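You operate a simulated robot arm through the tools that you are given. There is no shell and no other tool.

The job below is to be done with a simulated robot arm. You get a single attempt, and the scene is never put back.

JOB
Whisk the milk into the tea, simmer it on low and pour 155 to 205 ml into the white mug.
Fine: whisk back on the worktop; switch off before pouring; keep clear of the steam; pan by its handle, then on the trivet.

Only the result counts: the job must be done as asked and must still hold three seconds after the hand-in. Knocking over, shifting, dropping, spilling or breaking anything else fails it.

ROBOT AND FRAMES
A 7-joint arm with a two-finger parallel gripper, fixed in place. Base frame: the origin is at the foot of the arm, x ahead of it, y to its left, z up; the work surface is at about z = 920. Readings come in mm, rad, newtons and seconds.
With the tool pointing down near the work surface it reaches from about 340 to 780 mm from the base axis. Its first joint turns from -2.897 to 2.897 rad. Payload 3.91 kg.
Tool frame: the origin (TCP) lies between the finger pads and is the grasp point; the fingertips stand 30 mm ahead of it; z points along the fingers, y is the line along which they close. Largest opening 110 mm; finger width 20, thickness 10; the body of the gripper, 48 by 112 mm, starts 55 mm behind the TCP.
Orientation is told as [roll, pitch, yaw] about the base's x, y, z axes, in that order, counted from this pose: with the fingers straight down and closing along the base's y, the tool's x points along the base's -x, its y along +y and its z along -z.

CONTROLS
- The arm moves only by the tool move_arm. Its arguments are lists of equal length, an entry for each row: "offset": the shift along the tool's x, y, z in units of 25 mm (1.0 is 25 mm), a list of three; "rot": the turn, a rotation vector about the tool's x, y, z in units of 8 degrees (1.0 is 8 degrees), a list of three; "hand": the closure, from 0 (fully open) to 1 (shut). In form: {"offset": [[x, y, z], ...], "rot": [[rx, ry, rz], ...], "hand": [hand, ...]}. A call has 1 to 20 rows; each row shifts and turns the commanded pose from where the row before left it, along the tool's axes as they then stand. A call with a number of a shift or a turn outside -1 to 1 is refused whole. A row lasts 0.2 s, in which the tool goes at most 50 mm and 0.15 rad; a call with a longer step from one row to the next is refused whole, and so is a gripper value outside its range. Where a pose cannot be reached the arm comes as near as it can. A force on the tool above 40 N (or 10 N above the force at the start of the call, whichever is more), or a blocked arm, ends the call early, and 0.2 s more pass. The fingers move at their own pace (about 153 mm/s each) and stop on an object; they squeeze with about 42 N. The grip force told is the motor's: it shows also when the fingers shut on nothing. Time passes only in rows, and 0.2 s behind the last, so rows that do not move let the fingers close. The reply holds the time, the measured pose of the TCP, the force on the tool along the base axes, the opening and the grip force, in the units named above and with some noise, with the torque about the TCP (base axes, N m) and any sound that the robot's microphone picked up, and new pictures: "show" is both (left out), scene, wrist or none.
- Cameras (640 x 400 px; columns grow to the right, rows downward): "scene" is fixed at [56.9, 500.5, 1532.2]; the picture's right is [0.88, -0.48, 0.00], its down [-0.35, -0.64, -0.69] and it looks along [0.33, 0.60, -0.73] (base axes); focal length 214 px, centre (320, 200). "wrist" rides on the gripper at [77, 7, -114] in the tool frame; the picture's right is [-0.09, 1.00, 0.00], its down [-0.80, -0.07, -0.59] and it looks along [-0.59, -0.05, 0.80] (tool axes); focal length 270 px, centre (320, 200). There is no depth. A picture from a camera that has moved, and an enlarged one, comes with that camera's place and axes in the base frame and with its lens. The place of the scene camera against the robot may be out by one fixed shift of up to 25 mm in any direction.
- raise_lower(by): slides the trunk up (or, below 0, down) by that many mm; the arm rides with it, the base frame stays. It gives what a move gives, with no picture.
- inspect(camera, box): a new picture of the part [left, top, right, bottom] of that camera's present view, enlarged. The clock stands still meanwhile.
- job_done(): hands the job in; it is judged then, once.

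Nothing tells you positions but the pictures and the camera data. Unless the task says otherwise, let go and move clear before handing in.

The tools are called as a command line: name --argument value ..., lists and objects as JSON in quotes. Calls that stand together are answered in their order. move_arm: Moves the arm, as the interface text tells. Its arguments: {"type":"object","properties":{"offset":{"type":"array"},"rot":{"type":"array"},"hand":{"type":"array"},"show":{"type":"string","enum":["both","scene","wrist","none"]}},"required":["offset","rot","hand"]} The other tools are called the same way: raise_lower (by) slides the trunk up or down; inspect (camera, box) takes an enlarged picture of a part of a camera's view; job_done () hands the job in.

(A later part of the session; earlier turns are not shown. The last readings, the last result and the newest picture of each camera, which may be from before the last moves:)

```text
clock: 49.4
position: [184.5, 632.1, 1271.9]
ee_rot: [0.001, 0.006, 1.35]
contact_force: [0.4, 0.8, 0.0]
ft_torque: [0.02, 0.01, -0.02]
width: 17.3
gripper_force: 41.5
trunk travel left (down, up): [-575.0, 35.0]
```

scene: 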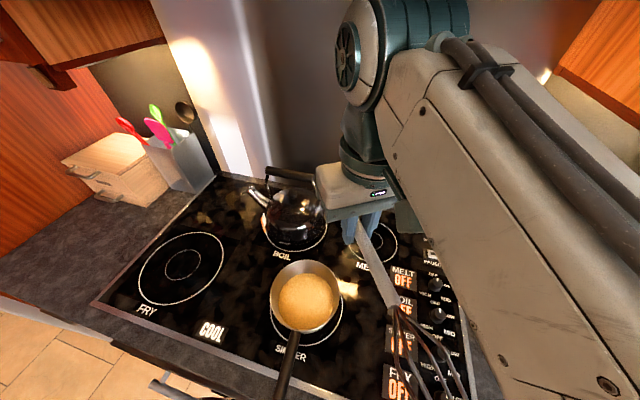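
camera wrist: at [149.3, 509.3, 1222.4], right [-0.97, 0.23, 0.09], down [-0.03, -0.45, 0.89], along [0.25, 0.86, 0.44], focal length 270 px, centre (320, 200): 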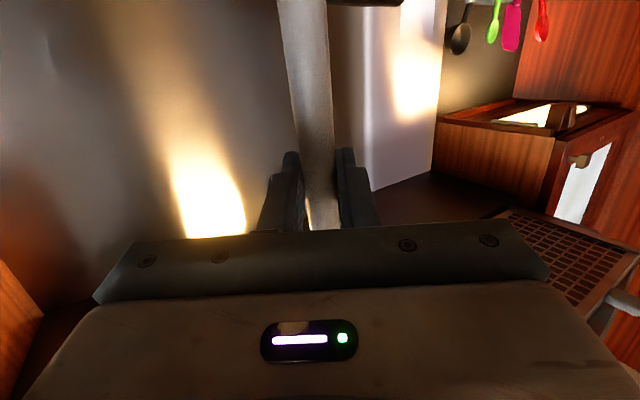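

move_arm --offset '[[0.936, -0.854, 0], [0.936, -0.854, 0], [0.936, -0.854, 0], [0.936, -0.854, 0], [0.936, -0.854, 0], [0.936, -0.854, 0], [0.936, -0.854, 0], [0.936, -0.854, 0], [0.936, -0.854, 0], [0.936, -0.854, 0], [0.936, -0.854, 0], [0.936, -0.854, 0], [0.936, -0.854, 0], [0.936, -0.854, 0]]' --rot '[[0, 0, 0], [0, 0, 0], [0, 0, 0], [0, 0, 0], [0, 0, 0], [0, 0, 0], [0, 0, 0], [0, 0, 0], [0, 0, 0], [0, 0, 0], [0, 0, 0], [0, 0, 0], [0, 0, 0], [0, 0, 0]]' --hand '[1, 1, 1, 1, 1, 1, 1, 1, 1, 1, 1, 1, 1, 1]' --show "none"

move_arm --offset '[[0, 0, 0], [0, 0, 0], [0, 0, 0], [0, 0, 0], [0, 0, 0], [0, 0, 0], [0, 0, 0], [0, 0, 0], [0, 0, 0], [0, 0, 0], [0, 0, 0], [0, 0, 0], [0, 0, 0]]' --rot '[[0, 0, 1], [0, 0, 1], [0, 0, 1], [0, 0, 1], [0, 0, 1], [0, 0, 1], [0, 0, 1], [0, 0, 1], [0, 0, 1], [0, 0, 1], [0, 0, 1], [0, 0, 1], [0, 0, 1]]' --hand '[1, 1, 1, 1, 1, 1, 1, 1, 1, 1, 1, 1, 1]' --show "none"

move_arm --offset '[[0, 0, 0], [0, 0, 0], [0, 0, 0], [0, 0, 0], [0, 0, 0], [0, 0, 0], [0, 0, 0], [0, 0, 0], [0, 0, 0], [0, 0, 0], [0, 0, 0], [0, 0, 0], [0, 0, 0]]' --rot '[[0, 0, 1], [0, 0, 1], [0, 0, 1], [0, 0, 1], [0, 0, 1], [0, 0, 1], [0, 0, 1], [0, 0, 1], [0, 0, 1], [0, 0, 1], [0, 0, 1], [0, 0, 1], [0, 0, 1]]' --hand '[1, 1, 1, 1, 1, 1, 1, 1, 1, 1, 1, 1, 1]'

```text
clock: 52.4
position: [402.4, 244.9, 1274.2]
ee_rot: [0.0, 0.0, 1.352]
contact_force: [-0.2, 0.4, -0.3]
ft_torque: [0.09, -0.04, -0.01]
width: 17.1
gripper_force: 41.9
trunk travel left (down, up): [-575.0, 35.0]
```

```text
clock: 55.2
position: [403.1, 245.1, 1274.9]
ee_rot: [0.001, 0.0, -0.467]
contact_force: [-0.3, 0.2, -0.4]
ft_torque: [0.02, -0.07, 0.01]
width: 16.7
gripper_force: 42.2
trunk travel left (down, up): [-575.0, 35.0]
```

```text
clock: 58.0
position: [401.7, 246.1, 1275.2]
ee_rot: [0.0, -0.001, -2.281]
contact_force: [-0.3, -0.4, -0.9]
ft_torque: [-0.04, 0.03, 0.0]
width: 17.2
gripper_force: 41.7
trunk travel left (down, up): [-575.0, 35.0]
camera wrist: at [458.1, 299.1, 1389.3], right [0.7, -0.72, 0.0], down [-0.58, -0.56, 0.59], along [-0.43, -0.42, -0.8], focal length 270 px, centre (320, 200)
```

scene: 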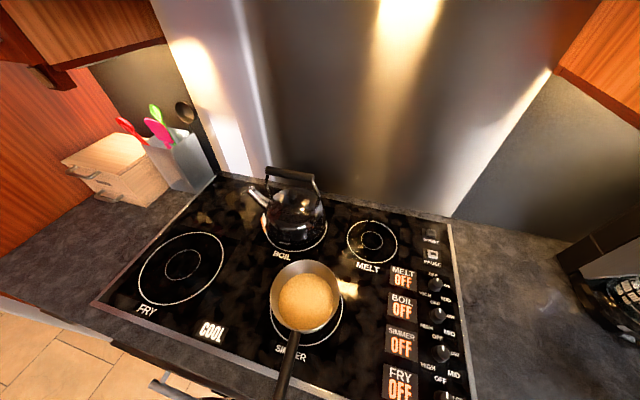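
wrist: 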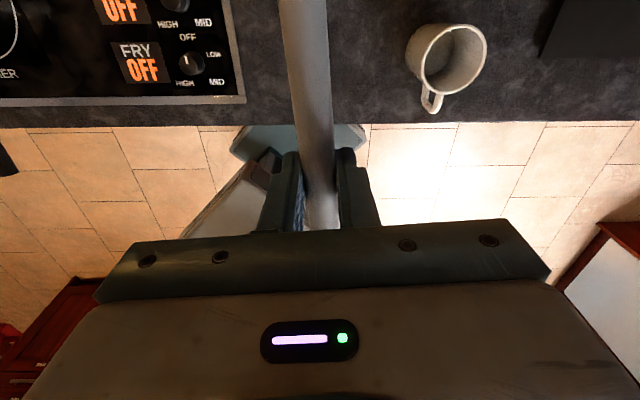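

move_arm --offset '[[0, 0, 1], [0, 0, 1], [0, 0, 1], [0, 0, 1], [0, 0, 1], [0, 0, 1], [0, 0, 1], [0, 0, 1], [0, 0, 1], [0, 0, 1], [0, 0, 1], [0, 0, 1], [0, 0, 0.5], [0, 0, 0.2], [0, 0, 0.1], [0, 0, 0]]' --rot '[[0, 0, 0], [0, 0, 0], [0, 0, 0], [0, 0, 0], [0, 0, 0], [0, 0, 0], [0, 0, 0], [0, 0, 0], [0, 0, 0], [0, 0, 0], [0, 0, 0], [0, 0, 0], [0, 0, 0], [0, 0, 0], [0, 0, 0], [0, 0, 0]]' --hand '[1, 1, 1, 1, 1, 1, 1, 1, 1, 1, 1, 1, 1, 1, 1, 1]'

```text
clock: 61.4
position: [402.4, 243.9, 954.8]
ee_rot: [0.0, 0.001, -2.279]
contact_force: [-0.3, -0.1, 5.0]
ft_torque: [0.63, -0.5, 0.1]
width: 17.3
gripper_force: 42.4
trunk travel left (down, up): [-575.0, 35.0]
camera wrist: at [457.9, 299.3, 1069.6], right [0.7, -0.71, 0.0], down [-0.58, -0.56, 0.59], along [-0.42, -0.42, -0.81], focal length 270 px, centre (320, 200)
```

scene: 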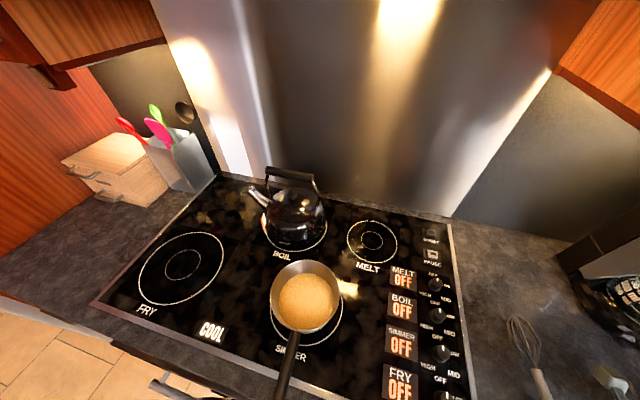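
wrist: 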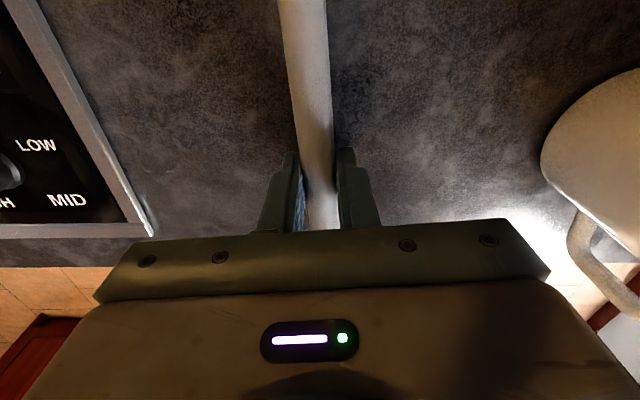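

The whisk head is touching the worktop. I'll release it and rise.

move_arm --offset '[[0, 0, 0], [0, 0, 0], [0, 0, 0], [0, 0, 0], [0, 0, -0.4], [0, 0, -1], [0, 0, -1], [0, 0, -1], [0, 0, -1], [0, 0, -1], [0, 0, -1], [0, 0, -1], [0, 0, -1]]' --rot '[[0, 0, 0], [0, 0, 0], [0, 0, 0], [0, 0, 0], [0, 0, 0], [0, 0, 0], [0, 0, 0], [0, 0, 0], [0, 0, 0], [0, 0, 0], [0, 0, 0], [0, 0, 0], [0, 0, 0]]' --hand '[0.8, 0.6, 0.4, 0.4, 0.4, 0.4, 0.4, 0.4, 0.4, 0.4, 0.4, 0.4, 0.4]'

```text
clock: 64.2
position: [400.8, 244.0, 1163.3]
ee_rot: [-0.001, 0.001, -2.28]
contact_force: [0.7, -0.5, 0.1]
ft_torque: [0.05, 0.01, 0.0]
width: 66.1
gripper_force: 0.0
trunk travel left (down, up): [-575.0, 35.0]
camera wrist: at [457.0, 299.0, 1277.7], right [0.7, -0.71, 0.0], down [-0.57, -0.56, 0.6], along [-0.43, -0.42, -0.8], focal length 270 px, centre (320, 200)
```

scene: 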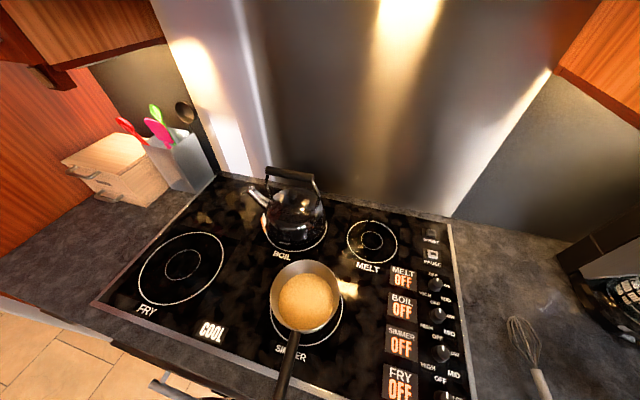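
wrist: 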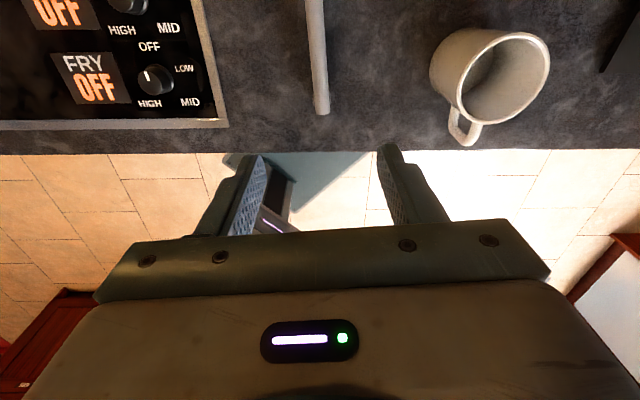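

The whisk is back on the worktop. Next is the simmer knob near (318,443). I'll turn the wrist to yaw 45° and move above it for a close look.

move_arm --offset '[[0, 0, -1], [0, 0, -1], [0, 0, 0], [0, 0, 0], [0, 0, 0], [0, 0, 0], [0, 0, 0], [0, 0, 0], [0, 0, 0], [0, 0, 0], [0, 0, 0]]' --rot '[[0, 0, -1], [0, 0, -1], [0, 0, -1], [0, 0, -1], [0, 0, -1], [0, 0, -1], [0, 0, -1], [0, 0, -1], [0, 0, -1], [0, 0, -1], [0, 0, -1]]' --hand '[0.4, 0.4, 0.4, 0.4, 0.4, 0.4, 0.4, 0.4, 0.4, 0.4, 0.4]' --show "none"

move_arm --offset '[[0, 0, 0], [0, 0, 0], [0, 0, 0], [0, 0, 0], [0, 0, 0], [0, 0, 0], [0, 0, 0], [0, 0, 0], [0, 0, 0], [0, 0, 0], [0, 0, 0]]' --rot '[[0, 0, -1], [0, 0, -1], [0, 0, -1], [0, 0, -1], [0, 0, -1], [0, 0, -1], [0, 0, -1], [0, 0, -1], [0, 0, -1], [0, 0, -1], [0, 0, -1]]' --hand '[0.4, 0.4, 0.4, 0.4, 0.4, 0.4, 0.4, 0.4, 0.4, 0.4, 0.4]' --show "wrist"

```text
clock: 66.6
position: [402.2, 244.5, 1215.0]
ee_rot: [0.0, 0.0, -0.741]
contact_force: [0.0, -0.4, 0.7]
ft_torque: [-0.01, 0.02, 0.01]
width: 66.1
gripper_force: 0.1
trunk travel left (down, up): [-575.0, 35.0]
```

```text
clock: 69.0
position: [402.6, 245.5, 1215.5]
ee_rot: [0.0, -0.002, 0.796]
contact_force: [0.1, 0.3, -0.9]
ft_torque: [0.02, -0.01, 0.01]
width: 66.3
gripper_force: 0.2
trunk travel left (down, up): [-575.0, 35.0]
camera wrist: at [343.5, 194.2, 1329.2], right [-0.65, 0.76, 0.0], down [0.61, 0.52, 0.59], along [0.45, 0.39, -0.8], focal length 270 px, centre (320, 200)
```

wrist: 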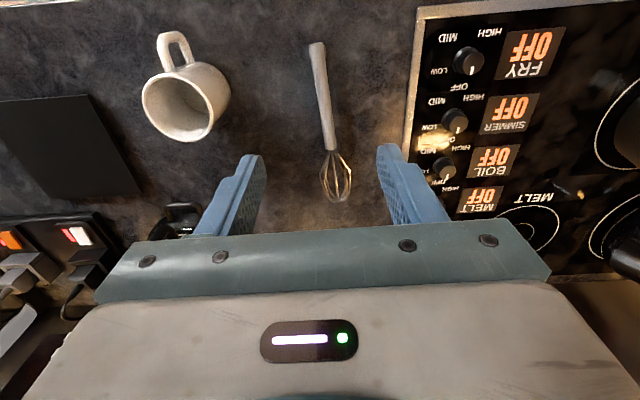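

move_arm --offset '[[-0.406, 0.976, 0], [-0.406, 0.976, 0], [-0.406, 0.976, 0], [-0.406, 0.976, 0], [-0.406, 0.976, 0], [-0.406, 0.976, 0], [-0.406, 0.976, 0], [-0.406, 0.976, 0], [0, 0, 1], [0, 0, 1], [0, 0, 1], [0, 0, 1], [0, 0, 1], [0, 0, 0.4]]' --rot '[[0, 0, 0], [0, 0, 0], [0, 0, 0], [0, 0, 0], [0, 0, 0], [0, 0, 0], [0, 0, 0], [0, 0, 0], [0, 0, 0], [0, 0, 0], [0, 0, 0], [0, 0, 0], [0, 0, 0], [0, 0, 0]]' --hand '[0.4, 0.4, 0.4, 0.4, 0.4, 0.4, 0.4, 0.4, 0.4, 0.4, 0.4, 0.4, 0.4, 0.4]'

inspect --camera "wrist" --box '[200, 0, 440, 180]'

```text
clock: 72.0
position: [319.8, 440.2, 1079.7]
ee_rot: [0.002, 0.0, 0.791]
contact_force: [0.2, -0.3, 0.3]
ft_torque: [0.01, 0.03, -0.04]
width: 66.2
gripper_force: 0.1
trunk travel left (down, up): [-575.0, 35.0]
camera wrist: at [262.0, 390.4, 1193.8], right [-0.65, 0.76, 0.0], down [0.61, 0.52, 0.59], along [0.45, 0.39, -0.8], focal length 270 px, centre (320, 200)
```

scene: 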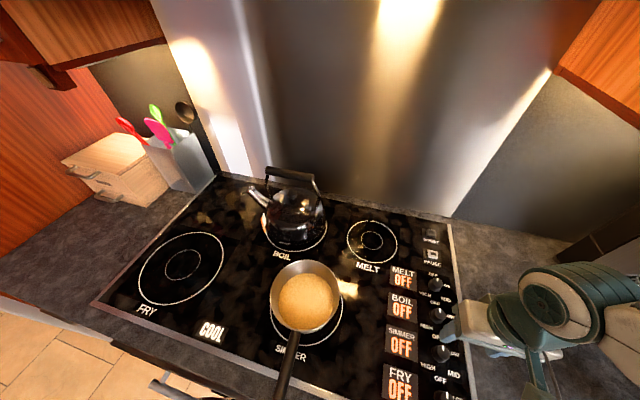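
wrist: 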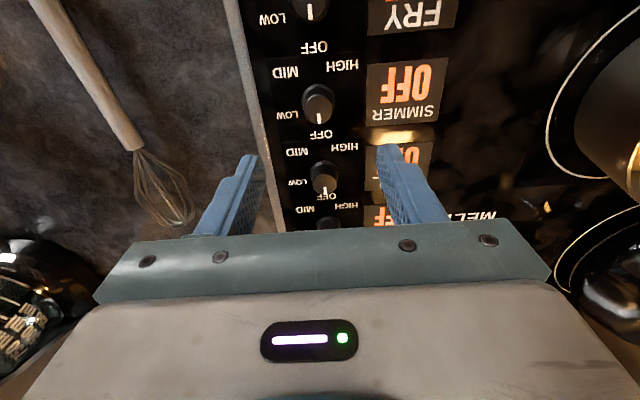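

```text
2.22 times, centred on (320, 90) of wrist
camera zoom: at [262.0, 390.4, 1193.8], right [-0.65, 0.76, 0.0], down [0.61, 0.52, 0.59], along [0.45, 0.39, -0.8], focal length 601 px, centre (320, 444)
```

zoom: 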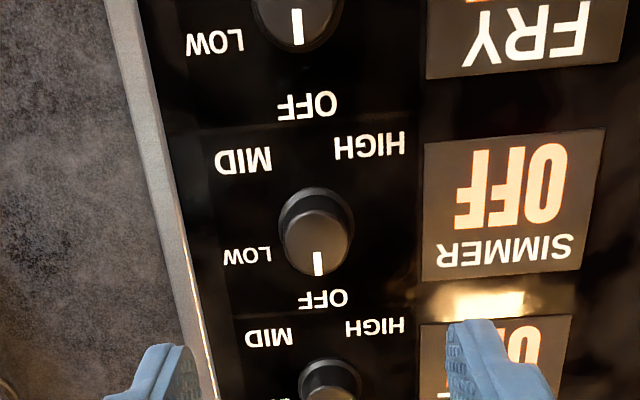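

The simmer knob is centred near (322,441), 30 mm wide, pointing at OFF, with LOW about 70° clockwise. I'll descend around it and grip it.

move_arm --offset '[[-0.1, -0.03, 1], [0, 0, 1], [0, 0, 1], [0, 0, 1], [0, 0, 0.5], [0, 0, 0.15], [0, 0, 0]]' --rot '[[0, 0, 0], [0, 0, 0], [0, 0, 0], [0, 0, 0], [0, 0, 0], [0, 0, 0], [0, 0, 0]]' --hand '[0.55, 0.55, 0.55, 0.55, 0.55, 0.55, 0.55]'

```text
clock: 73.6
position: [323.3, 440.6, 963.6]
ee_rot: [0.001, 0.0, 0.792]
contact_force: [0.2, 1.2, 0.3]
ft_torque: [-0.01, -0.01, -0.01]
width: 49.6
gripper_force: 0.2
trunk travel left (down, up): [-575.0, 35.0]
camera wrist: at [264.8, 390.6, 1077.1], right [-0.65, 0.76, 0.0], down [0.61, 0.52, 0.59], along [0.45, 0.39, -0.8], focal length 270 px, centre (320, 200)
```

scene: 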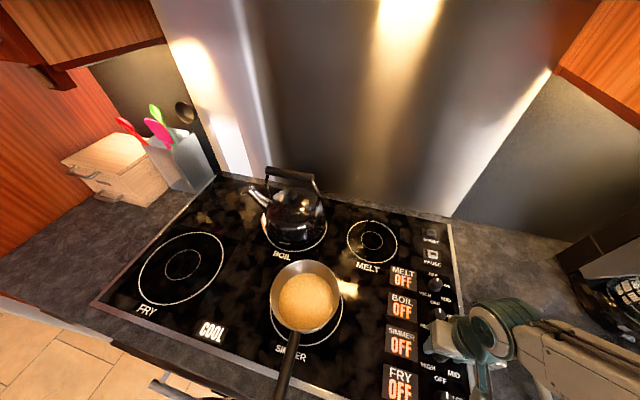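
wrist: 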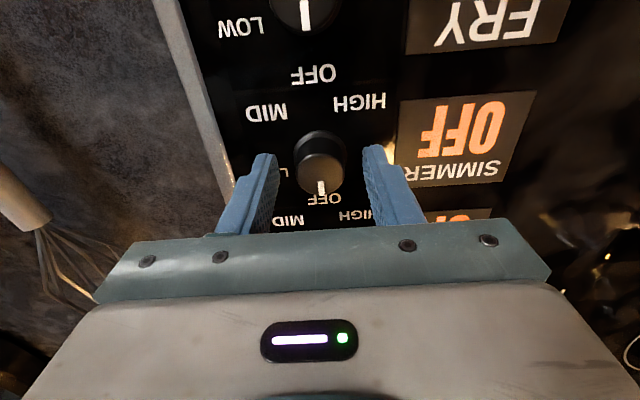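

move_arm --offset '[[0, 0, 0], [0, 0, 0], [0, 0, 0], [0, 0, 0]]' --rot '[[0, 0, 0], [0, 0, 0], [0, 0, 0], [0, 0, 0]]' --hand '[0.65, 0.8, 1, 1]' --show "wrist"

```text
clock: 74.6
position: [323.7, 440.6, 962.8]
ee_rot: [-0.001, 0.0, 0.792]
contact_force: [-0.5, 0.6, -1.7]
ft_torque: [0.45, 0.25, -0.01]
width: 29.7
gripper_force: 45.1
trunk travel left (down, up): [-575.0, 35.0]
camera wrist: at [264.7, 390.6, 1077.3], right [-0.65, 0.76, 0.0], down [0.61, 0.52, 0.59], along [0.45, 0.39, -0.8], focal length 270 px, centre (320, 200)
```

wrist: 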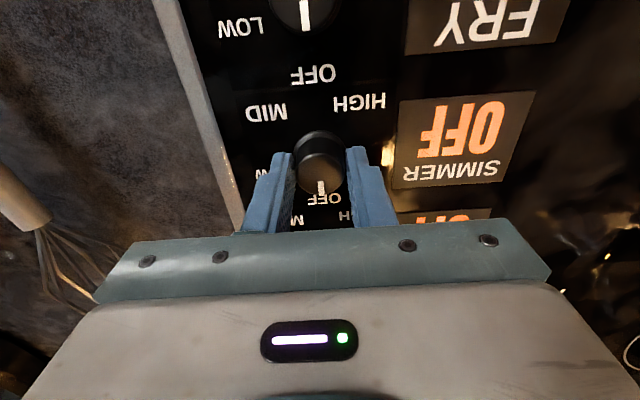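

Gripped. I'll turn it clockwise about 70° in small steps and check the display.

move_arm --offset '[[0, 0, 0], [0, 0, 0], [0, 0, 0], [0, 0, 0], [0, 0, 0], [0, 0, 0], [0, 0, 0], [0, 0, 0], [0, 0, 0], [0, 0, 0]]' --rot '[[0, 0, 1], [0, 0, 1], [0, 0, 1], [0, 0, 1], [0, 0, 1], [0, 0, 1], [0, 0, 1], [0, 0, 1], [0, 0, 0.75], [0, 0, 0]]' --hand '[1, 1, 1, 1, 1, 1, 1, 1, 1, 1]'

```text
clock: 76.8
position: [322.3, 441.0, 963.5]
ee_rot: [0.001, 0.0, -0.431]
contact_force: [2.5, -6.4, -7.4]
ft_torque: [0.33, -0.2, -0.01]
width: 29.6
gripper_force: 45.4
trunk travel left (down, up): [-575.0, 35.0]
camera wrist: at [256.5, 478.5, 1077.3], right [0.5, 0.87, 0.0], down [0.7, -0.4, 0.59], along [0.52, -0.3, -0.8], focal length 270 px, centre (320, 200)
```

scene: 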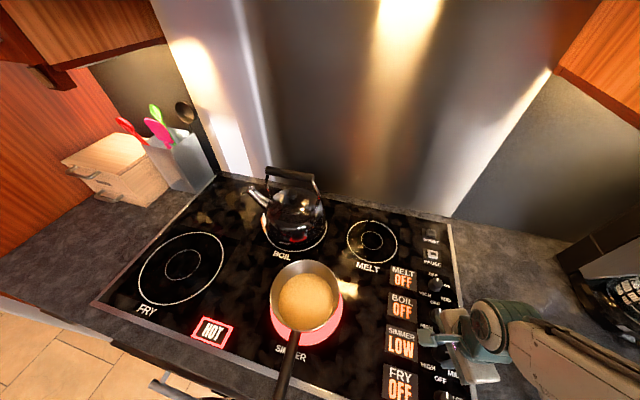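
wrist: 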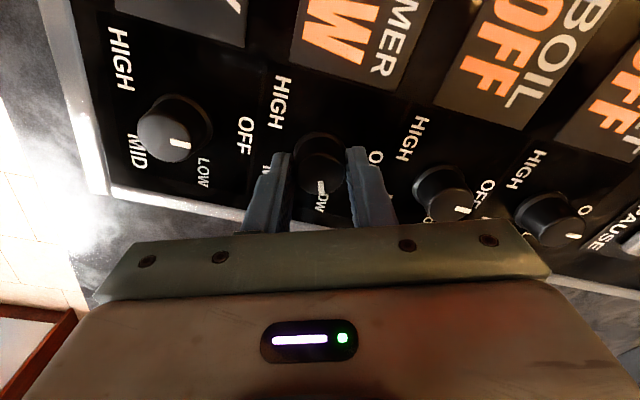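

SIMMER now reads LOW, the ring glows and the HOT sign is lit. I'll keep hold of the knob and wait, watching and listening for the simmer.

move_arm --offset '[[0, 0, 0], [0, 0, 0], [0, 0, 0], [0, 0, 0], [0, 0, 0], [0, 0, 0], [0, 0, 0], [0, 0, 0], [0, 0, 0], [0, 0, 0], [0, 0, 0], [0, 0, 0], [0, 0, 0], [0, 0, 0], [0, 0, 0], [0, 0, 0], [0, 0, 0], [0, 0, 0], [0, 0, 0], [0, 0, 0]]' --rot '[[0, 0, 0], [0, 0, 0], [0, 0, 0], [0, 0, 0], [0, 0, 0], [0, 0, 0], [0, 0, 0], [0, 0, 0], [0, 0, 0], [0, 0, 0], [0, 0, 0], [0, 0, 0], [0, 0, 0], [0, 0, 0], [0, 0, 0], [0, 0, 0], [0, 0, 0], [0, 0, 0], [0, 0, 0], [0, 0, 0]]' --hand '[1, 1, 1, 1, 1, 1, 1, 1, 1, 1, 1, 1, 1, 1, 1, 1, 1, 1, 1, 1]' --show "scene"

inspect --camera "scene" --box '[220, 190, 400, 350]'

```text
clock: 81.0
position: [323.6, 441.5, 962.7]
ee_rot: [0.0, 0.0, -0.429]
contact_force: [2.7, -7.5, -7.8]
ft_torque: [0.26, -0.25, -0.01]
width: 29.5
gripper_force: 44.2
trunk travel left (down, up): [-575.0, 35.0]
```

scene: 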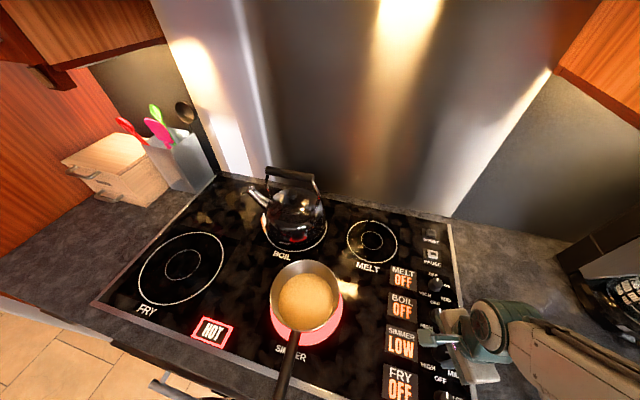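

```text
2.50 times, centred on (310, 270) of scene
camera zoom: at [56.9, 500.5, 1532.2], right [0.88, -0.48, 0.0], down [-0.35, -0.64, -0.69], along [0.33, 0.6, -0.73], focal length 536 px, centre (345, 25)
```

zoom: 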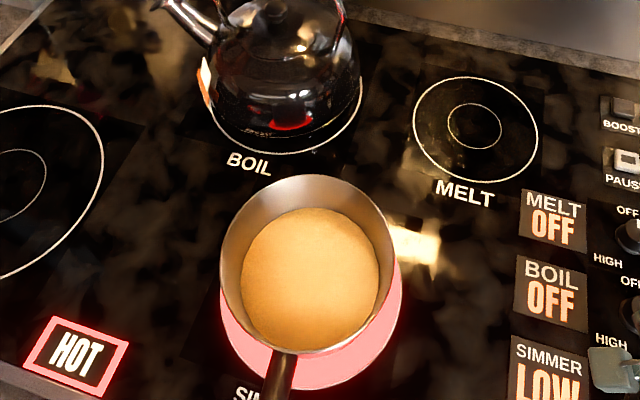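

move_arm --offset '[[0, 0, 0], [0, 0, 0], [0, 0, 0], [0, 0, 0], [0, 0, 0], [0, 0, 0], [0, 0, 0], [0, 0, 0], [0, 0, 0], [0, 0, 0], [0, 0, 0], [0, 0, 0], [0, 0, 0], [0, 0, 0], [0, 0, 0], [0, 0, 0], [0, 0, 0], [0, 0, 0], [0, 0, 0], [0, 0, 0]]' --rot '[[0, 0, 0], [0, 0, 0], [0, 0, 0], [0, 0, 0], [0, 0, 0], [0, 0, 0], [0, 0, 0], [0, 0, 0], [0, 0, 0], [0, 0, 0], [0, 0, 0], [0, 0, 0], [0, 0, 0], [0, 0, 0], [0, 0, 0], [0, 0, 0], [0, 0, 0], [0, 0, 0], [0, 0, 0], [0, 0, 0]]' --hand '[1, 1, 1, 1, 1, 1, 1, 1, 1, 1, 1, 1, 1, 1, 1, 1, 1, 1, 1, 1]' --show "none"

inspect --camera "scene" --box '[220, 190, 400, 350]'

```text
clock: 85.2
position: [322.8, 440.2, 962.8]
ee_rot: [0.0, 0.0, -0.429]
contact_force: [2.9, -4.3, -5.0]
ft_torque: [0.29, -0.21, 0.02]
width: 29.6
gripper_force: 45.5
trunk travel left (down, up): [-575.0, 35.0]
```

```text
2.50 times, centred on (310, 270) of scene
camera zoom: at [56.9, 500.5, 1532.2], right [0.88, -0.48, 0.0], down [-0.35, -0.64, -0.69], along [0.33, 0.6, -0.73], focal length 536 px, centre (345, 25)
```

zoom: 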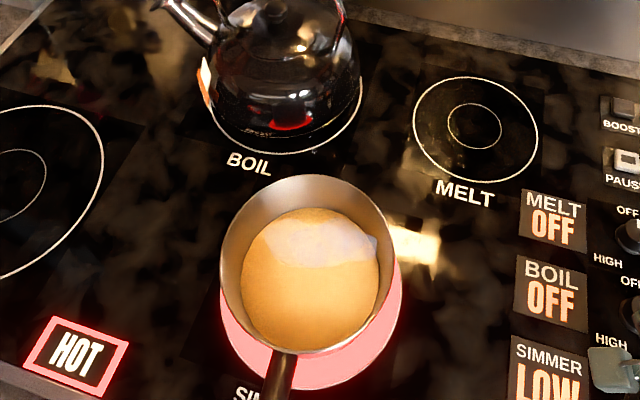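

A first wisp of steam is showing over the tea. I'll keep waiting for bubbles or a sound.

move_arm --offset '[[0, 0, 0], [0, 0, 0], [0, 0, 0], [0, 0, 0], [0, 0, 0], [0, 0, 0], [0, 0, 0], [0, 0, 0], [0, 0, 0], [0, 0, 0], [0, 0, 0], [0, 0, 0], [0, 0, 0], [0, 0, 0], [0, 0, 0]]' --rot '[[0, 0, 0], [0, 0, 0], [0, 0, 0], [0, 0, 0], [0, 0, 0], [0, 0, 0], [0, 0, 0], [0, 0, 0], [0, 0, 0], [0, 0, 0], [0, 0, 0], [0, 0, 0], [0, 0, 0], [0, 0, 0], [0, 0, 0]]' --hand '[1, 1, 1, 1, 1, 1, 1, 1, 1, 1, 1, 1, 1, 1, 1]' --show "none"

inspect --camera "scene" --box '[220, 190, 400, 350]'

```text
clock: 88.4
position: [322.4, 440.5, 963.1]
ee_rot: [0.001, 0.002, -0.43]
contact_force: [3.6, -3.1, -3.3]
ft_torque: [0.35, -0.22, 0.03]
width: 29.5
gripper_force: 44.8
trunk travel left (down, up): [-575.0, 35.0]
```

```text
2.50 times, centred on (310, 270) of scene
camera zoom: at [56.9, 500.5, 1532.2], right [0.88, -0.48, 0.0], down [-0.35, -0.64, -0.69], along [0.33, 0.6, -0.73], focal length 536 px, centre (345, 25)
```

zoom: 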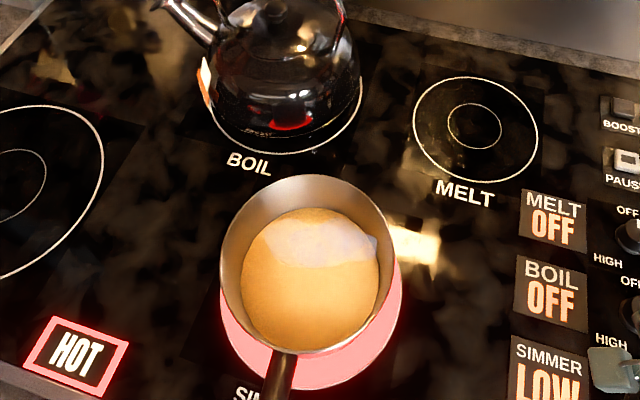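

move_arm --offset '[[0, 0, 0], [0, 0, 0], [0, 0, 0], [0, 0, 0], [0, 0, 0], [0, 0, 0], [0, 0, 0], [0, 0, 0], [0, 0, 0], [0, 0, 0], [0, 0, 0], [0, 0, 0], [0, 0, 0], [0, 0, 0], [0, 0, 0], [0, 0, 0], [0, 0, 0], [0, 0, 0], [0, 0, 0], [0, 0, 0]]' --rot '[[0, 0, 0], [0, 0, 0], [0, 0, 0], [0, 0, 0], [0, 0, 0], [0, 0, 0], [0, 0, 0], [0, 0, 0], [0, 0, 0], [0, 0, 0], [0, 0, 0], [0, 0, 0], [0, 0, 0], [0, 0, 0], [0, 0, 0], [0, 0, 0], [0, 0, 0], [0, 0, 0], [0, 0, 0], [0, 0, 0]]' --hand '[1, 1, 1, 1, 1, 1, 1, 1, 1, 1, 1, 1, 1, 1, 1, 1, 1, 1, 1, 1]' --show "none"

inspect --camera "scene" --box '[220, 190, 400, 350]'

```text
clock: 92.6
position: [323.7, 440.8, 962.7]
ee_rot: [0.001, 0.0, -0.429]
contact_force: [2.1, -6.8, -4.0]
ft_torque: [0.25, -0.26, 0.01]
width: 29.6
gripper_force: 45.3
trunk travel left (down, up): [-575.0, 35.0]
```

```text
2.50 times, centred on (310, 270) of scene
camera zoom: at [56.9, 500.5, 1532.2], right [0.88, -0.48, 0.0], down [-0.35, -0.64, -0.69], along [0.33, 0.6, -0.73], focal length 536 px, centre (345, 25)
```

zoom: 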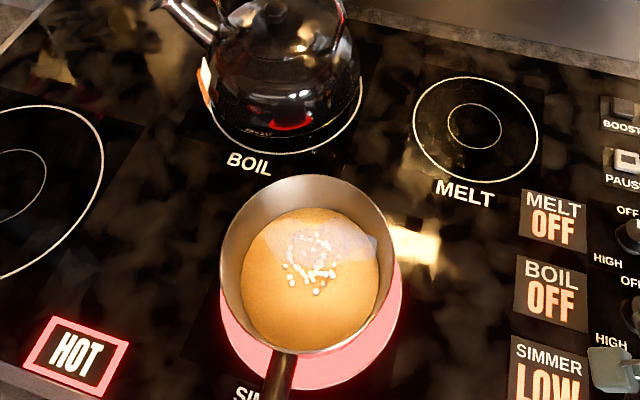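

Bubbles are rising, so it's simmering. I'll let it go a few seconds more and check for rising foam.

move_arm --offset '[[0, 0, 0], [0, 0, 0], [0, 0, 0], [0, 0, 0], [0, 0, 0], [0, 0, 0], [0, 0, 0], [0, 0, 0], [0, 0, 0], [0, 0, 0], [0, 0, 0], [0, 0, 0], [0, 0, 0], [0, 0, 0], [0, 0, 0]]' --rot '[[0, 0, 0], [0, 0, 0], [0, 0, 0], [0, 0, 0], [0, 0, 0], [0, 0, 0], [0, 0, 0], [0, 0, 0], [0, 0, 0], [0, 0, 0], [0, 0, 0], [0, 0, 0], [0, 0, 0], [0, 0, 0], [0, 0, 0]]' --hand '[1, 1, 1, 1, 1, 1, 1, 1, 1, 1, 1, 1, 1, 1, 1]' --show "none"

inspect --camera "scene" --box '[220, 190, 400, 350]'

```text
clock: 95.8
position: [323.8, 440.0, 962.3]
ee_rot: [-0.001, 0.0, -0.43]
contact_force: [1.4, -7.2, -5.1]
ft_torque: [0.24, -0.26, -0.01]
width: 29.9
gripper_force: 45.2
trunk travel left (down, up): [-575.0, 35.0]
```

```text
2.50 times, centred on (310, 270) of scene
camera zoom: at [56.9, 500.5, 1532.2], right [0.88, -0.48, 0.0], down [-0.35, -0.64, -0.69], along [0.33, 0.6, -0.73], focal length 536 px, centre (345, 25)
```

zoom: 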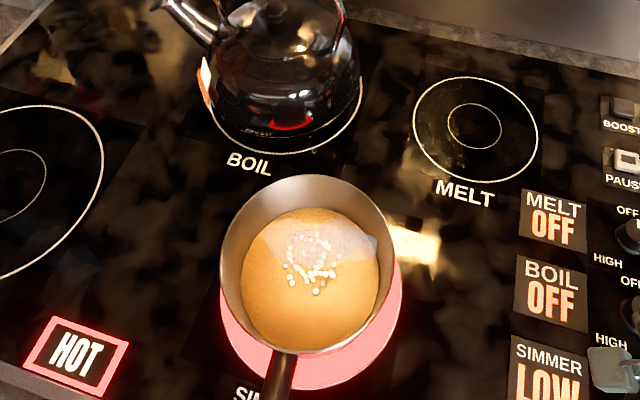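

move_arm --offset '[[0, 0, 0], [0, 0, 0], [0, 0, 0], [0, 0, 0], [0, 0, 0], [0, 0, 0], [0, 0, 0], [0, 0, 0], [0, 0, 0], [0, 0, 0], [0, 0, 0], [0, 0, 0], [0, 0, 0], [0, 0, 0], [0, 0, 0], [0, 0, 0], [0, 0, 0], [0, 0, 0], [0, 0, 0], [0, 0, 0]]' --rot '[[0, 0, 0], [0, 0, 0], [0, 0, 0], [0, 0, 0], [0, 0, 0], [0, 0, 0], [0, 0, 0], [0, 0, 0], [0, 0, 0], [0, 0, 0], [0, 0, 0], [0, 0, 0], [0, 0, 0], [0, 0, 0], [0, 0, 0], [0, 0, 0], [0, 0, 0], [0, 0, 0], [0, 0, 0], [0, 0, 0]]' --hand '[1, 1, 1, 1, 1, 1, 1, 1, 1, 1, 1, 1, 1, 1, 1, 1, 1, 1, 1, 1]' --show "scene"

inspect --camera "scene" --box '[220, 190, 400, 350]'

```text
clock: 100.0
position: [323.5, 440.6, 962.6]
ee_rot: [-0.001, 0.0, -0.429]
contact_force: [0.6, -6.1, -5.2]
ft_torque: [0.24, -0.18, 0.01]
width: 29.9
gripper_force: 45.1
trunk travel left (down, up): [-575.0, 35.0]
```

scene: 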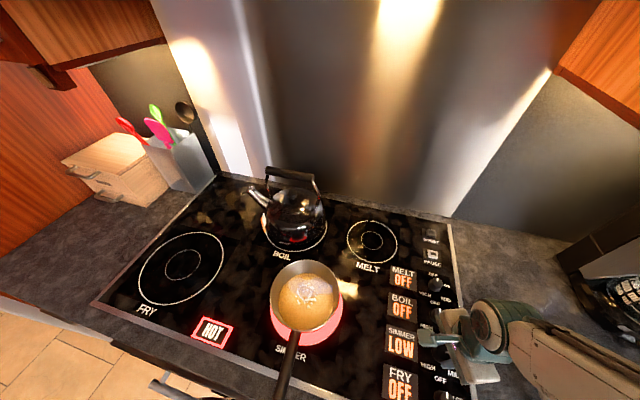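

```text
2.50 times, centred on (310, 270) of scene
camera zoom: at [56.9, 500.5, 1532.2], right [0.88, -0.48, 0.0], down [-0.35, -0.64, -0.69], along [0.33, 0.6, -0.73], focal length 536 px, centre (345, 25)
```

zoom: 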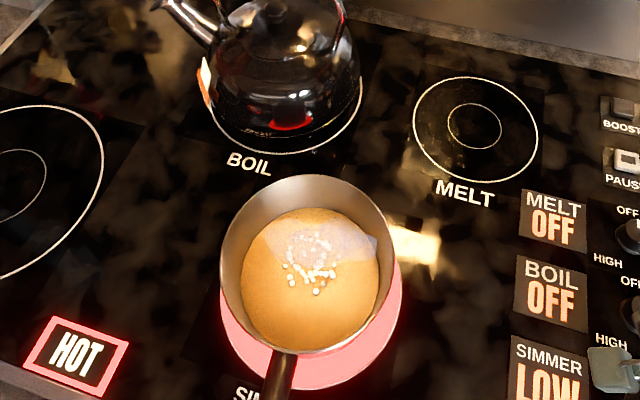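

It's holding at a steady simmer. I'll give it a few more seconds, then turn the knob back to OFF.

move_arm --offset '[[0, 0, 0], [0, 0, 0], [0, 0, 0], [0, 0, 0], [0, 0, 0], [0, 0, 0], [0, 0, 0], [0, 0, 0], [0, 0, 0], [0, 0, 0], [0, 0, 0], [0, 0, 0], [0, 0, 0], [0, 0, 0], [0, 0, 0], [0, 0, 0], [0, 0, 0], [0, 0, 0], [0, 0, 0], [0, 0, 0]]' --rot '[[0, 0, 0], [0, 0, 0], [0, 0, 0], [0, 0, 0], [0, 0, 0], [0, 0, 0], [0, 0, 0], [0, 0, 0], [0, 0, 0], [0, 0, 0], [0, 0, 0], [0, 0, 0], [0, 0, 0], [0, 0, 0], [0, 0, 0], [0, 0, 0], [0, 0, 0], [0, 0, 0], [0, 0, 0], [0, 0, 0]]' --hand '[1, 1, 1, 1, 1, 1, 1, 1, 1, 1, 1, 1, 1, 1, 1, 1, 1, 1, 1, 1]' --show "scene"

move_arm --offset '[[0, 0, 0], [0, 0, 0], [0, 0, 0], [0, 0, 0], [0, 0, 0], [0, 0, 0], [0, 0, 0], [0, 0, 0], [0, 0, 0], [0, 0, 0]]' --rot '[[0, 0, -1], [0, 0, -1], [0, 0, -1], [0, 0, -1], [0, 0, -1], [0, 0, -1], [0, 0, -1], [0, 0, -1], [0, 0, -0.85], [0, 0, 0]]' --hand '[1, 1, 1, 1, 1, 1, 1, 1, 1, 1]'

```text
clock: 104.2
position: [324.1, 441.7, 963.1]
ee_rot: [-0.001, 0.0, -0.432]
contact_force: [0.9, -5.9, -5.0]
ft_torque: [0.24, -0.19, -0.02]
width: 29.7
gripper_force: 45.1
trunk travel left (down, up): [-575.0, 35.0]
```

scene: 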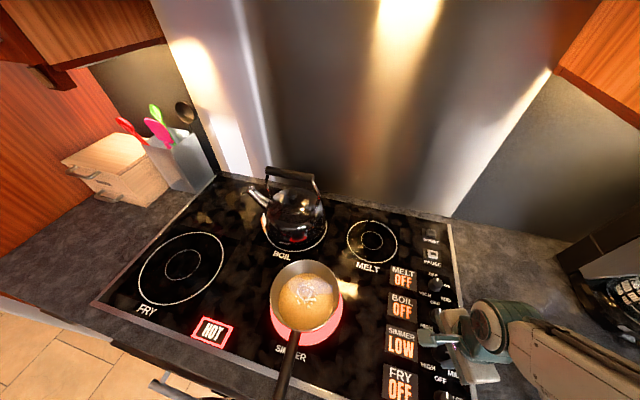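

```text
clock: 106.4
position: [323.7, 439.6, 963.4]
ee_rot: [0.0, 0.0, 0.806]
contact_force: [1.8, -8.0, -4.5]
ft_torque: [-1.15, 0.3, -0.38]
width: 29.5
gripper_force: 45.1
trunk travel left (down, up): [-575.0, 35.0]
camera wrist: at [265.3, 389.8, 1077.6], right [-0.66, 0.75, 0.0], down [0.61, 0.53, 0.59], along [0.45, 0.39, -0.8], focal length 270 px, centre (320, 200)
```

scene: 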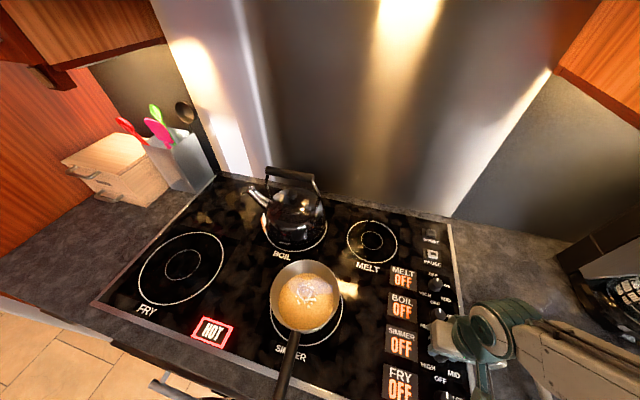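
wrist: 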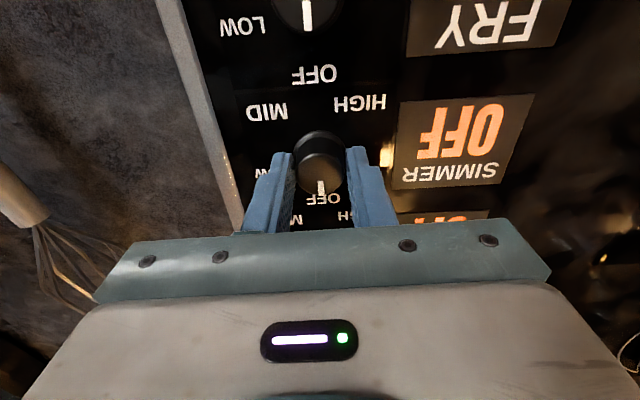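

SIMMER is OFF. I'll release the knob and rise clear.

move_arm --offset '[[0, 0, 0], [0, 0, 0], [0, 0, 0], [0, 0, -0.5], [0, 0, -1], [0, 0, -1], [0, 0, -1], [0, 0, -1], [0, 0, -1], [0, 0, -1], [0, 0, -1]]' --rot '[[0, 0, 0.1], [0, 0, 0], [0, 0, 0], [0, 0, 0], [0, 0, 0], [0, 0, 0], [0, 0, 0], [0, 0, 0], [0, 0, 0], [0, 0, 0], [0, 0, 0]]' --hand '[1, 0.7, 0.55, 0.55, 0.55, 0.55, 0.55, 0.55, 0.55, 0.55, 0.55]'

inspect --camera "scene" --box '[200, 210, 480, 400]'

```text
clock: 108.8
position: [322.2, 441.5, 1150.7]
ee_rot: [-0.002, 0.0, 0.792]
contact_force: [-0.9, 0.1, 0.3]
ft_torque: [-0.02, -0.05, -0.02]
width: 49.5
gripper_force: 0.0
trunk travel left (down, up): [-575.0, 35.0]
camera wrist: at [264.2, 391.6, 1264.6], right [-0.65, 0.76, 0.0], down [0.61, 0.52, 0.59], along [0.45, 0.38, -0.8], focal length 270 px, centre (320, 200)
```

scene: 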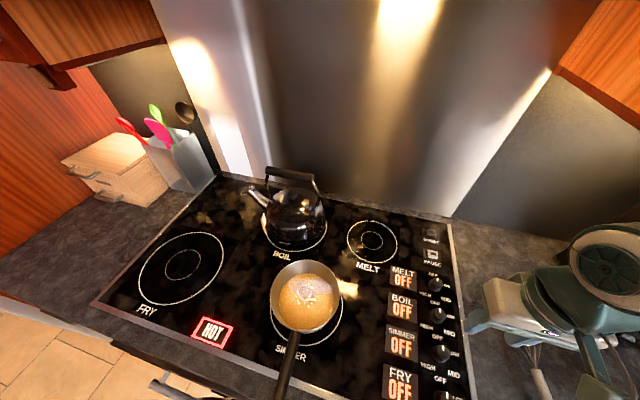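
wrist: 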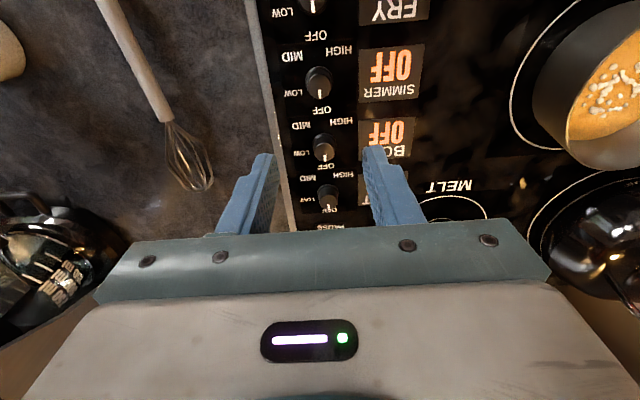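

```text
2.11 times, centred on (340, 305) of scene
camera zoom: at [56.9, 500.5, 1532.2], right [0.88, -0.48, 0.0], down [-0.35, -0.64, -0.69], along [0.33, 0.6, -0.73], focal length 452 px, centre (278, -21)
```

zoom: 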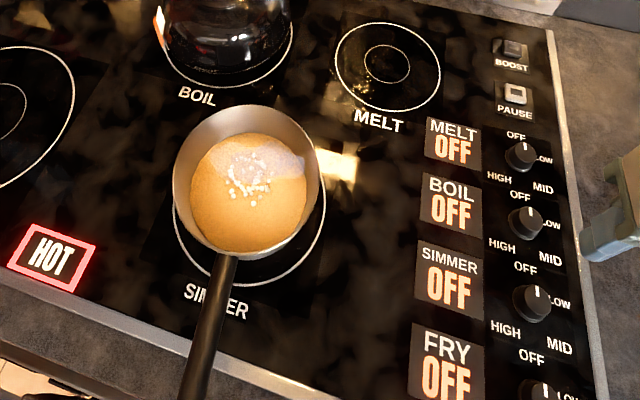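

Everything reads OFF. I'll move over the pan handle, staying outside the steam above the pan, and look at the handle.

move_arm --offset '[[0.403, 0.973, 0], [0.403, 0.973, 0], [0.403, 0.973, 0], [0.403, 0.973, 0], [0.403, 0.973, 0], [0.403, 0.973, 0], [0.403, 0.973, 0], [0.403, 0.973, 0], [0.403, 0.973, 0], [0.403, 0.973, 0], [0.403, 0.973, 0], [0.403, 0.973, 0], [0.403, 0.973, 0], [0, 0, 0]]' --rot '[[0, 0, 0], [0, 0, 0], [0, 0, 0], [0, 0, 0], [0, 0, 0], [0, 0, 0], [0, 0, 0], [0, 0, 0], [0, 0, 0], [0, 0, 0], [0, 0, 0], [0, 0, 0], [0, 0, 0], [0, 0, -0.69]]' --hand '[0.4, 0.4, 0.4, 0.4, 0.4, 0.4, 0.4, 0.4, 0.4, 0.4, 0.4, 0.4, 0.4, 0.4]'

```text
clock: 111.8
position: [6.1, 569.5, 1151.5]
ee_rot: [-0.001, 0.001, 0.888]
contact_force: [0.9, 0.5, -0.6]
ft_torque: [0.0, -0.04, -0.01]
width: 65.8
gripper_force: 0.0
trunk travel left (down, up): [-575.0, 35.0]
camera wrist: at [-48.0, 513.9, 1265.8], right [-0.72, 0.7, 0.0], down [0.56, 0.58, 0.59], along [0.41, 0.43, -0.8], focal length 270 px, centre (320, 200)
```

scene: 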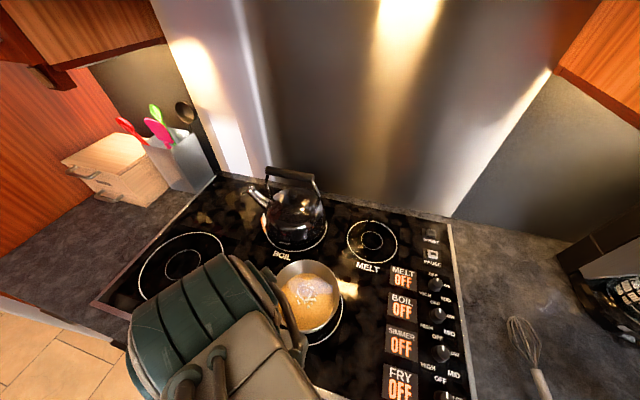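
wrist: 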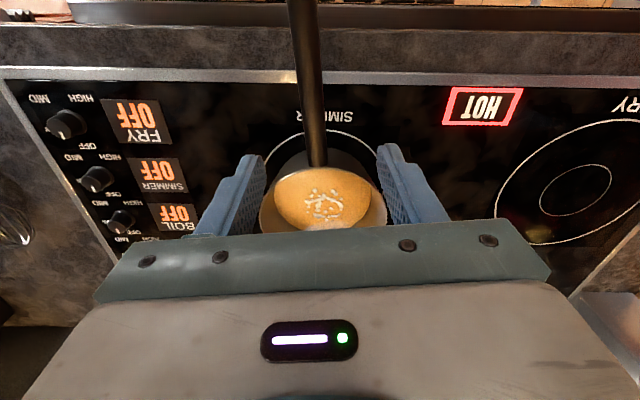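

inspect --camera "wrist" --box '[220, 0, 420, 240]'

inspect --camera "scene" --box '[260, 240, 360, 350]'

```text
1.67 times, centred on (320, 120) of wrist
camera zoom: at [-48.0, 513.9, 1265.8], right [-0.72, 0.7, 0.0], down [0.56, 0.58, 0.59], along [0.41, 0.43, -0.8], focal length 450 px, centre (320, 333)
```

zoom: 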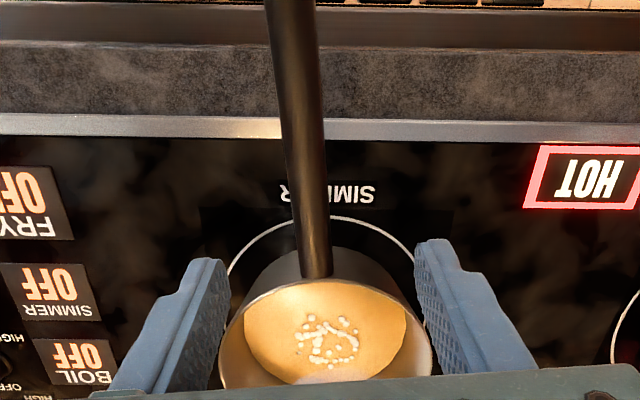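

```text
3.64 times, centred on (310, 295) of scene
camera zoom: at [56.9, 500.5, 1532.2], right [0.88, -0.48, 0.0], down [-0.35, -0.64, -0.69], along [0.33, 0.6, -0.73], focal length 780 px, centre (356, -146)
```

zoom: 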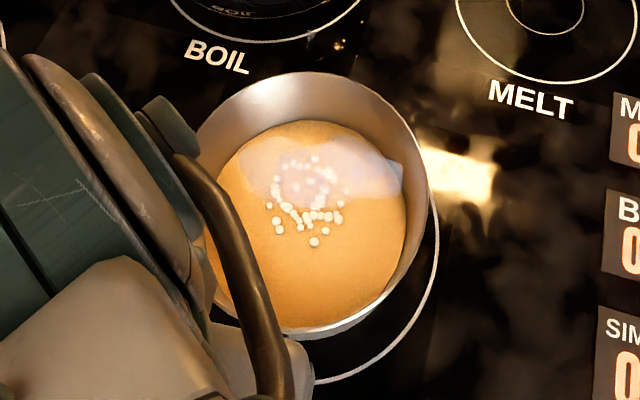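

The handle is about 22 mm thick at z of about 997 and runs straight out from the pan. I'll straddle it about 135 mm from the pan centre and grip.

move_arm --offset '[[-0.44, -0.155, 0], [-0.44, -0.155, 0], [0, 0, 1], [0, 0, 1], [0, 0, 1], [0, 0, 1], [0, 0, 1], [0, 0, 1], [0, 0, 0.18], [0, 0, 0]]' --rot '[[0, 0, 0], [0, 0, 0], [0, 0, 0], [0, 0, 0], [0, 0, 0], [0, 0, 0], [0, 0, 0], [0, 0, 0], [0, 0, 0], [0, 0, 0]]' --hand '[0.4, 0.4, 0.4, 0.4, 0.4, 0.4, 0.4, 0.4, 0.4, 0.4]'

```text
clock: 114.0
position: [27.3, 582.4, 996.2]
ee_rot: [0.0, 0.0, 0.888]
contact_force: [0.4, 0.1, 0.0]
ft_torque: [-0.04, 0.01, 0.03]
width: 65.9
gripper_force: 0.0
trunk travel left (down, up): [-575.0, 35.0]
camera wrist: at [-26.8, 526.1, 1110.5], right [-0.72, 0.7, 0.0], down [0.56, 0.58, 0.59], along [0.41, 0.43, -0.8], focal length 270 px, centre (320, 200)
```

scene: 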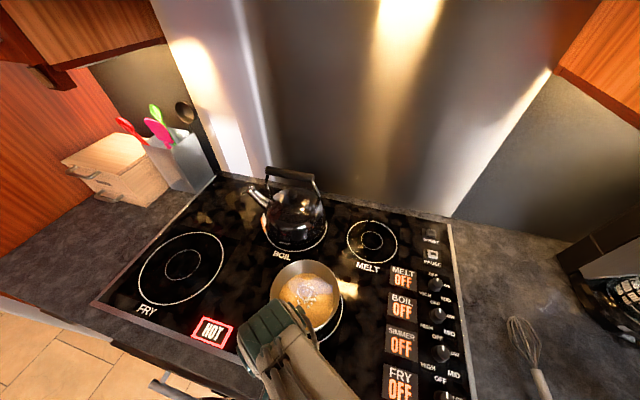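
wrist: 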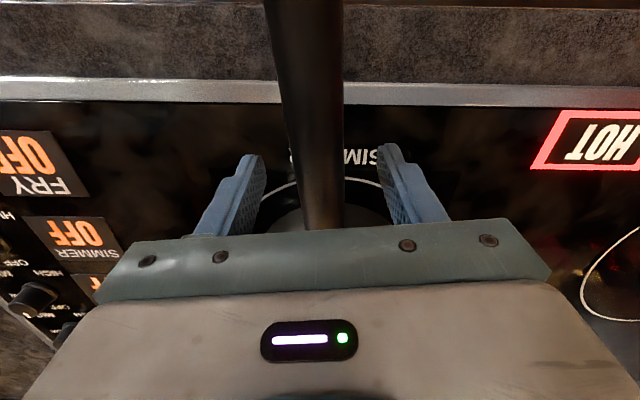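

inspect --camera "wrist" --box '[220, 80, 420, 240]'

inspect --camera "scene" --box '[220, 240, 360, 400]'

```text
2.50 times, centred on (320, 160) of wrist
camera zoom: at [-26.8, 526.1, 1110.5], right [-0.72, 0.7, 0.0], down [0.56, 0.58, 0.59], along [0.41, 0.43, -0.8], focal length 676 px, centre (320, 300)
```

zoom: 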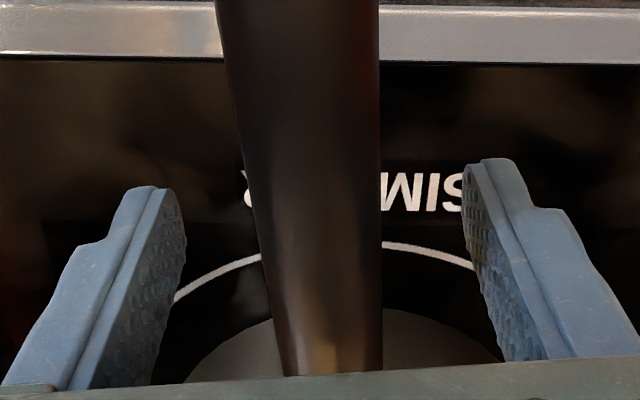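

```text
2.50 times, centred on (290, 320) of scene
camera zoom: at [56.9, 500.5, 1532.2], right [0.88, -0.48, 0.0], down [-0.35, -0.64, -0.69], along [0.33, 0.6, -0.73], focal length 536 px, centre (395, -100)
```

zoom: 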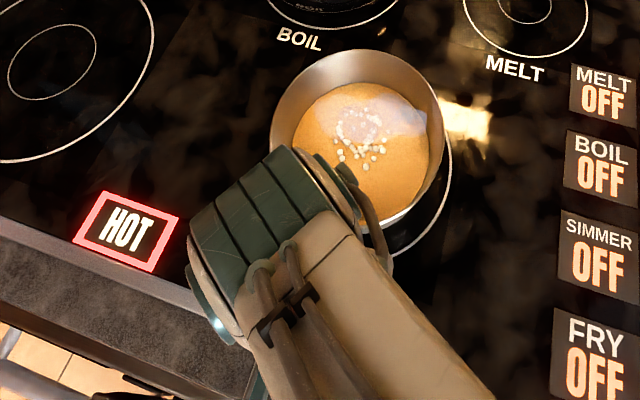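

The handle lies between the pads at the right height. I'll close on it.

move_arm --offset '[[0, 0, 0], [0, 0, 0], [0, 0, 0], [0, 0, 0], [0, 0, 0]]' --rot '[[0, 0, 0], [0, 0, 0], [0, 0, 0], [0, 0, 0], [0, 0, 0]]' --hand '[0.6, 0.75, 1, 1, 1]'

```text
clock: 115.2
position: [25.2, 581.7, 996.1]
ee_rot: [-0.001, 0.002, 0.888]
contact_force: [-0.8, -0.7, -0.2]
ft_torque: [0.01, -0.06, -0.1]
width: 22.2
gripper_force: 42.0
trunk travel left (down, up): [-575.0, 35.0]
camera wrist: at [-26.9, 526.1, 1110.8], right [-0.72, 0.7, 0.0], down [0.56, 0.58, 0.59], along [0.41, 0.43, -0.8], focal length 270 px, centre (320, 200)
```

scene: 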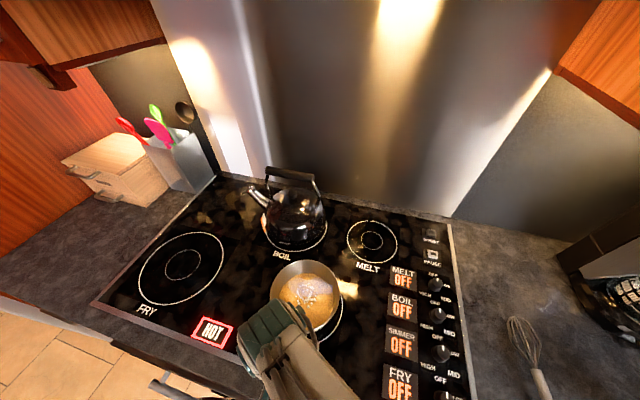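
wrist: 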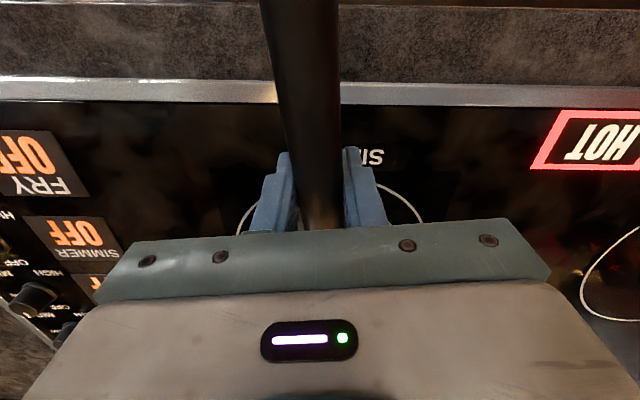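

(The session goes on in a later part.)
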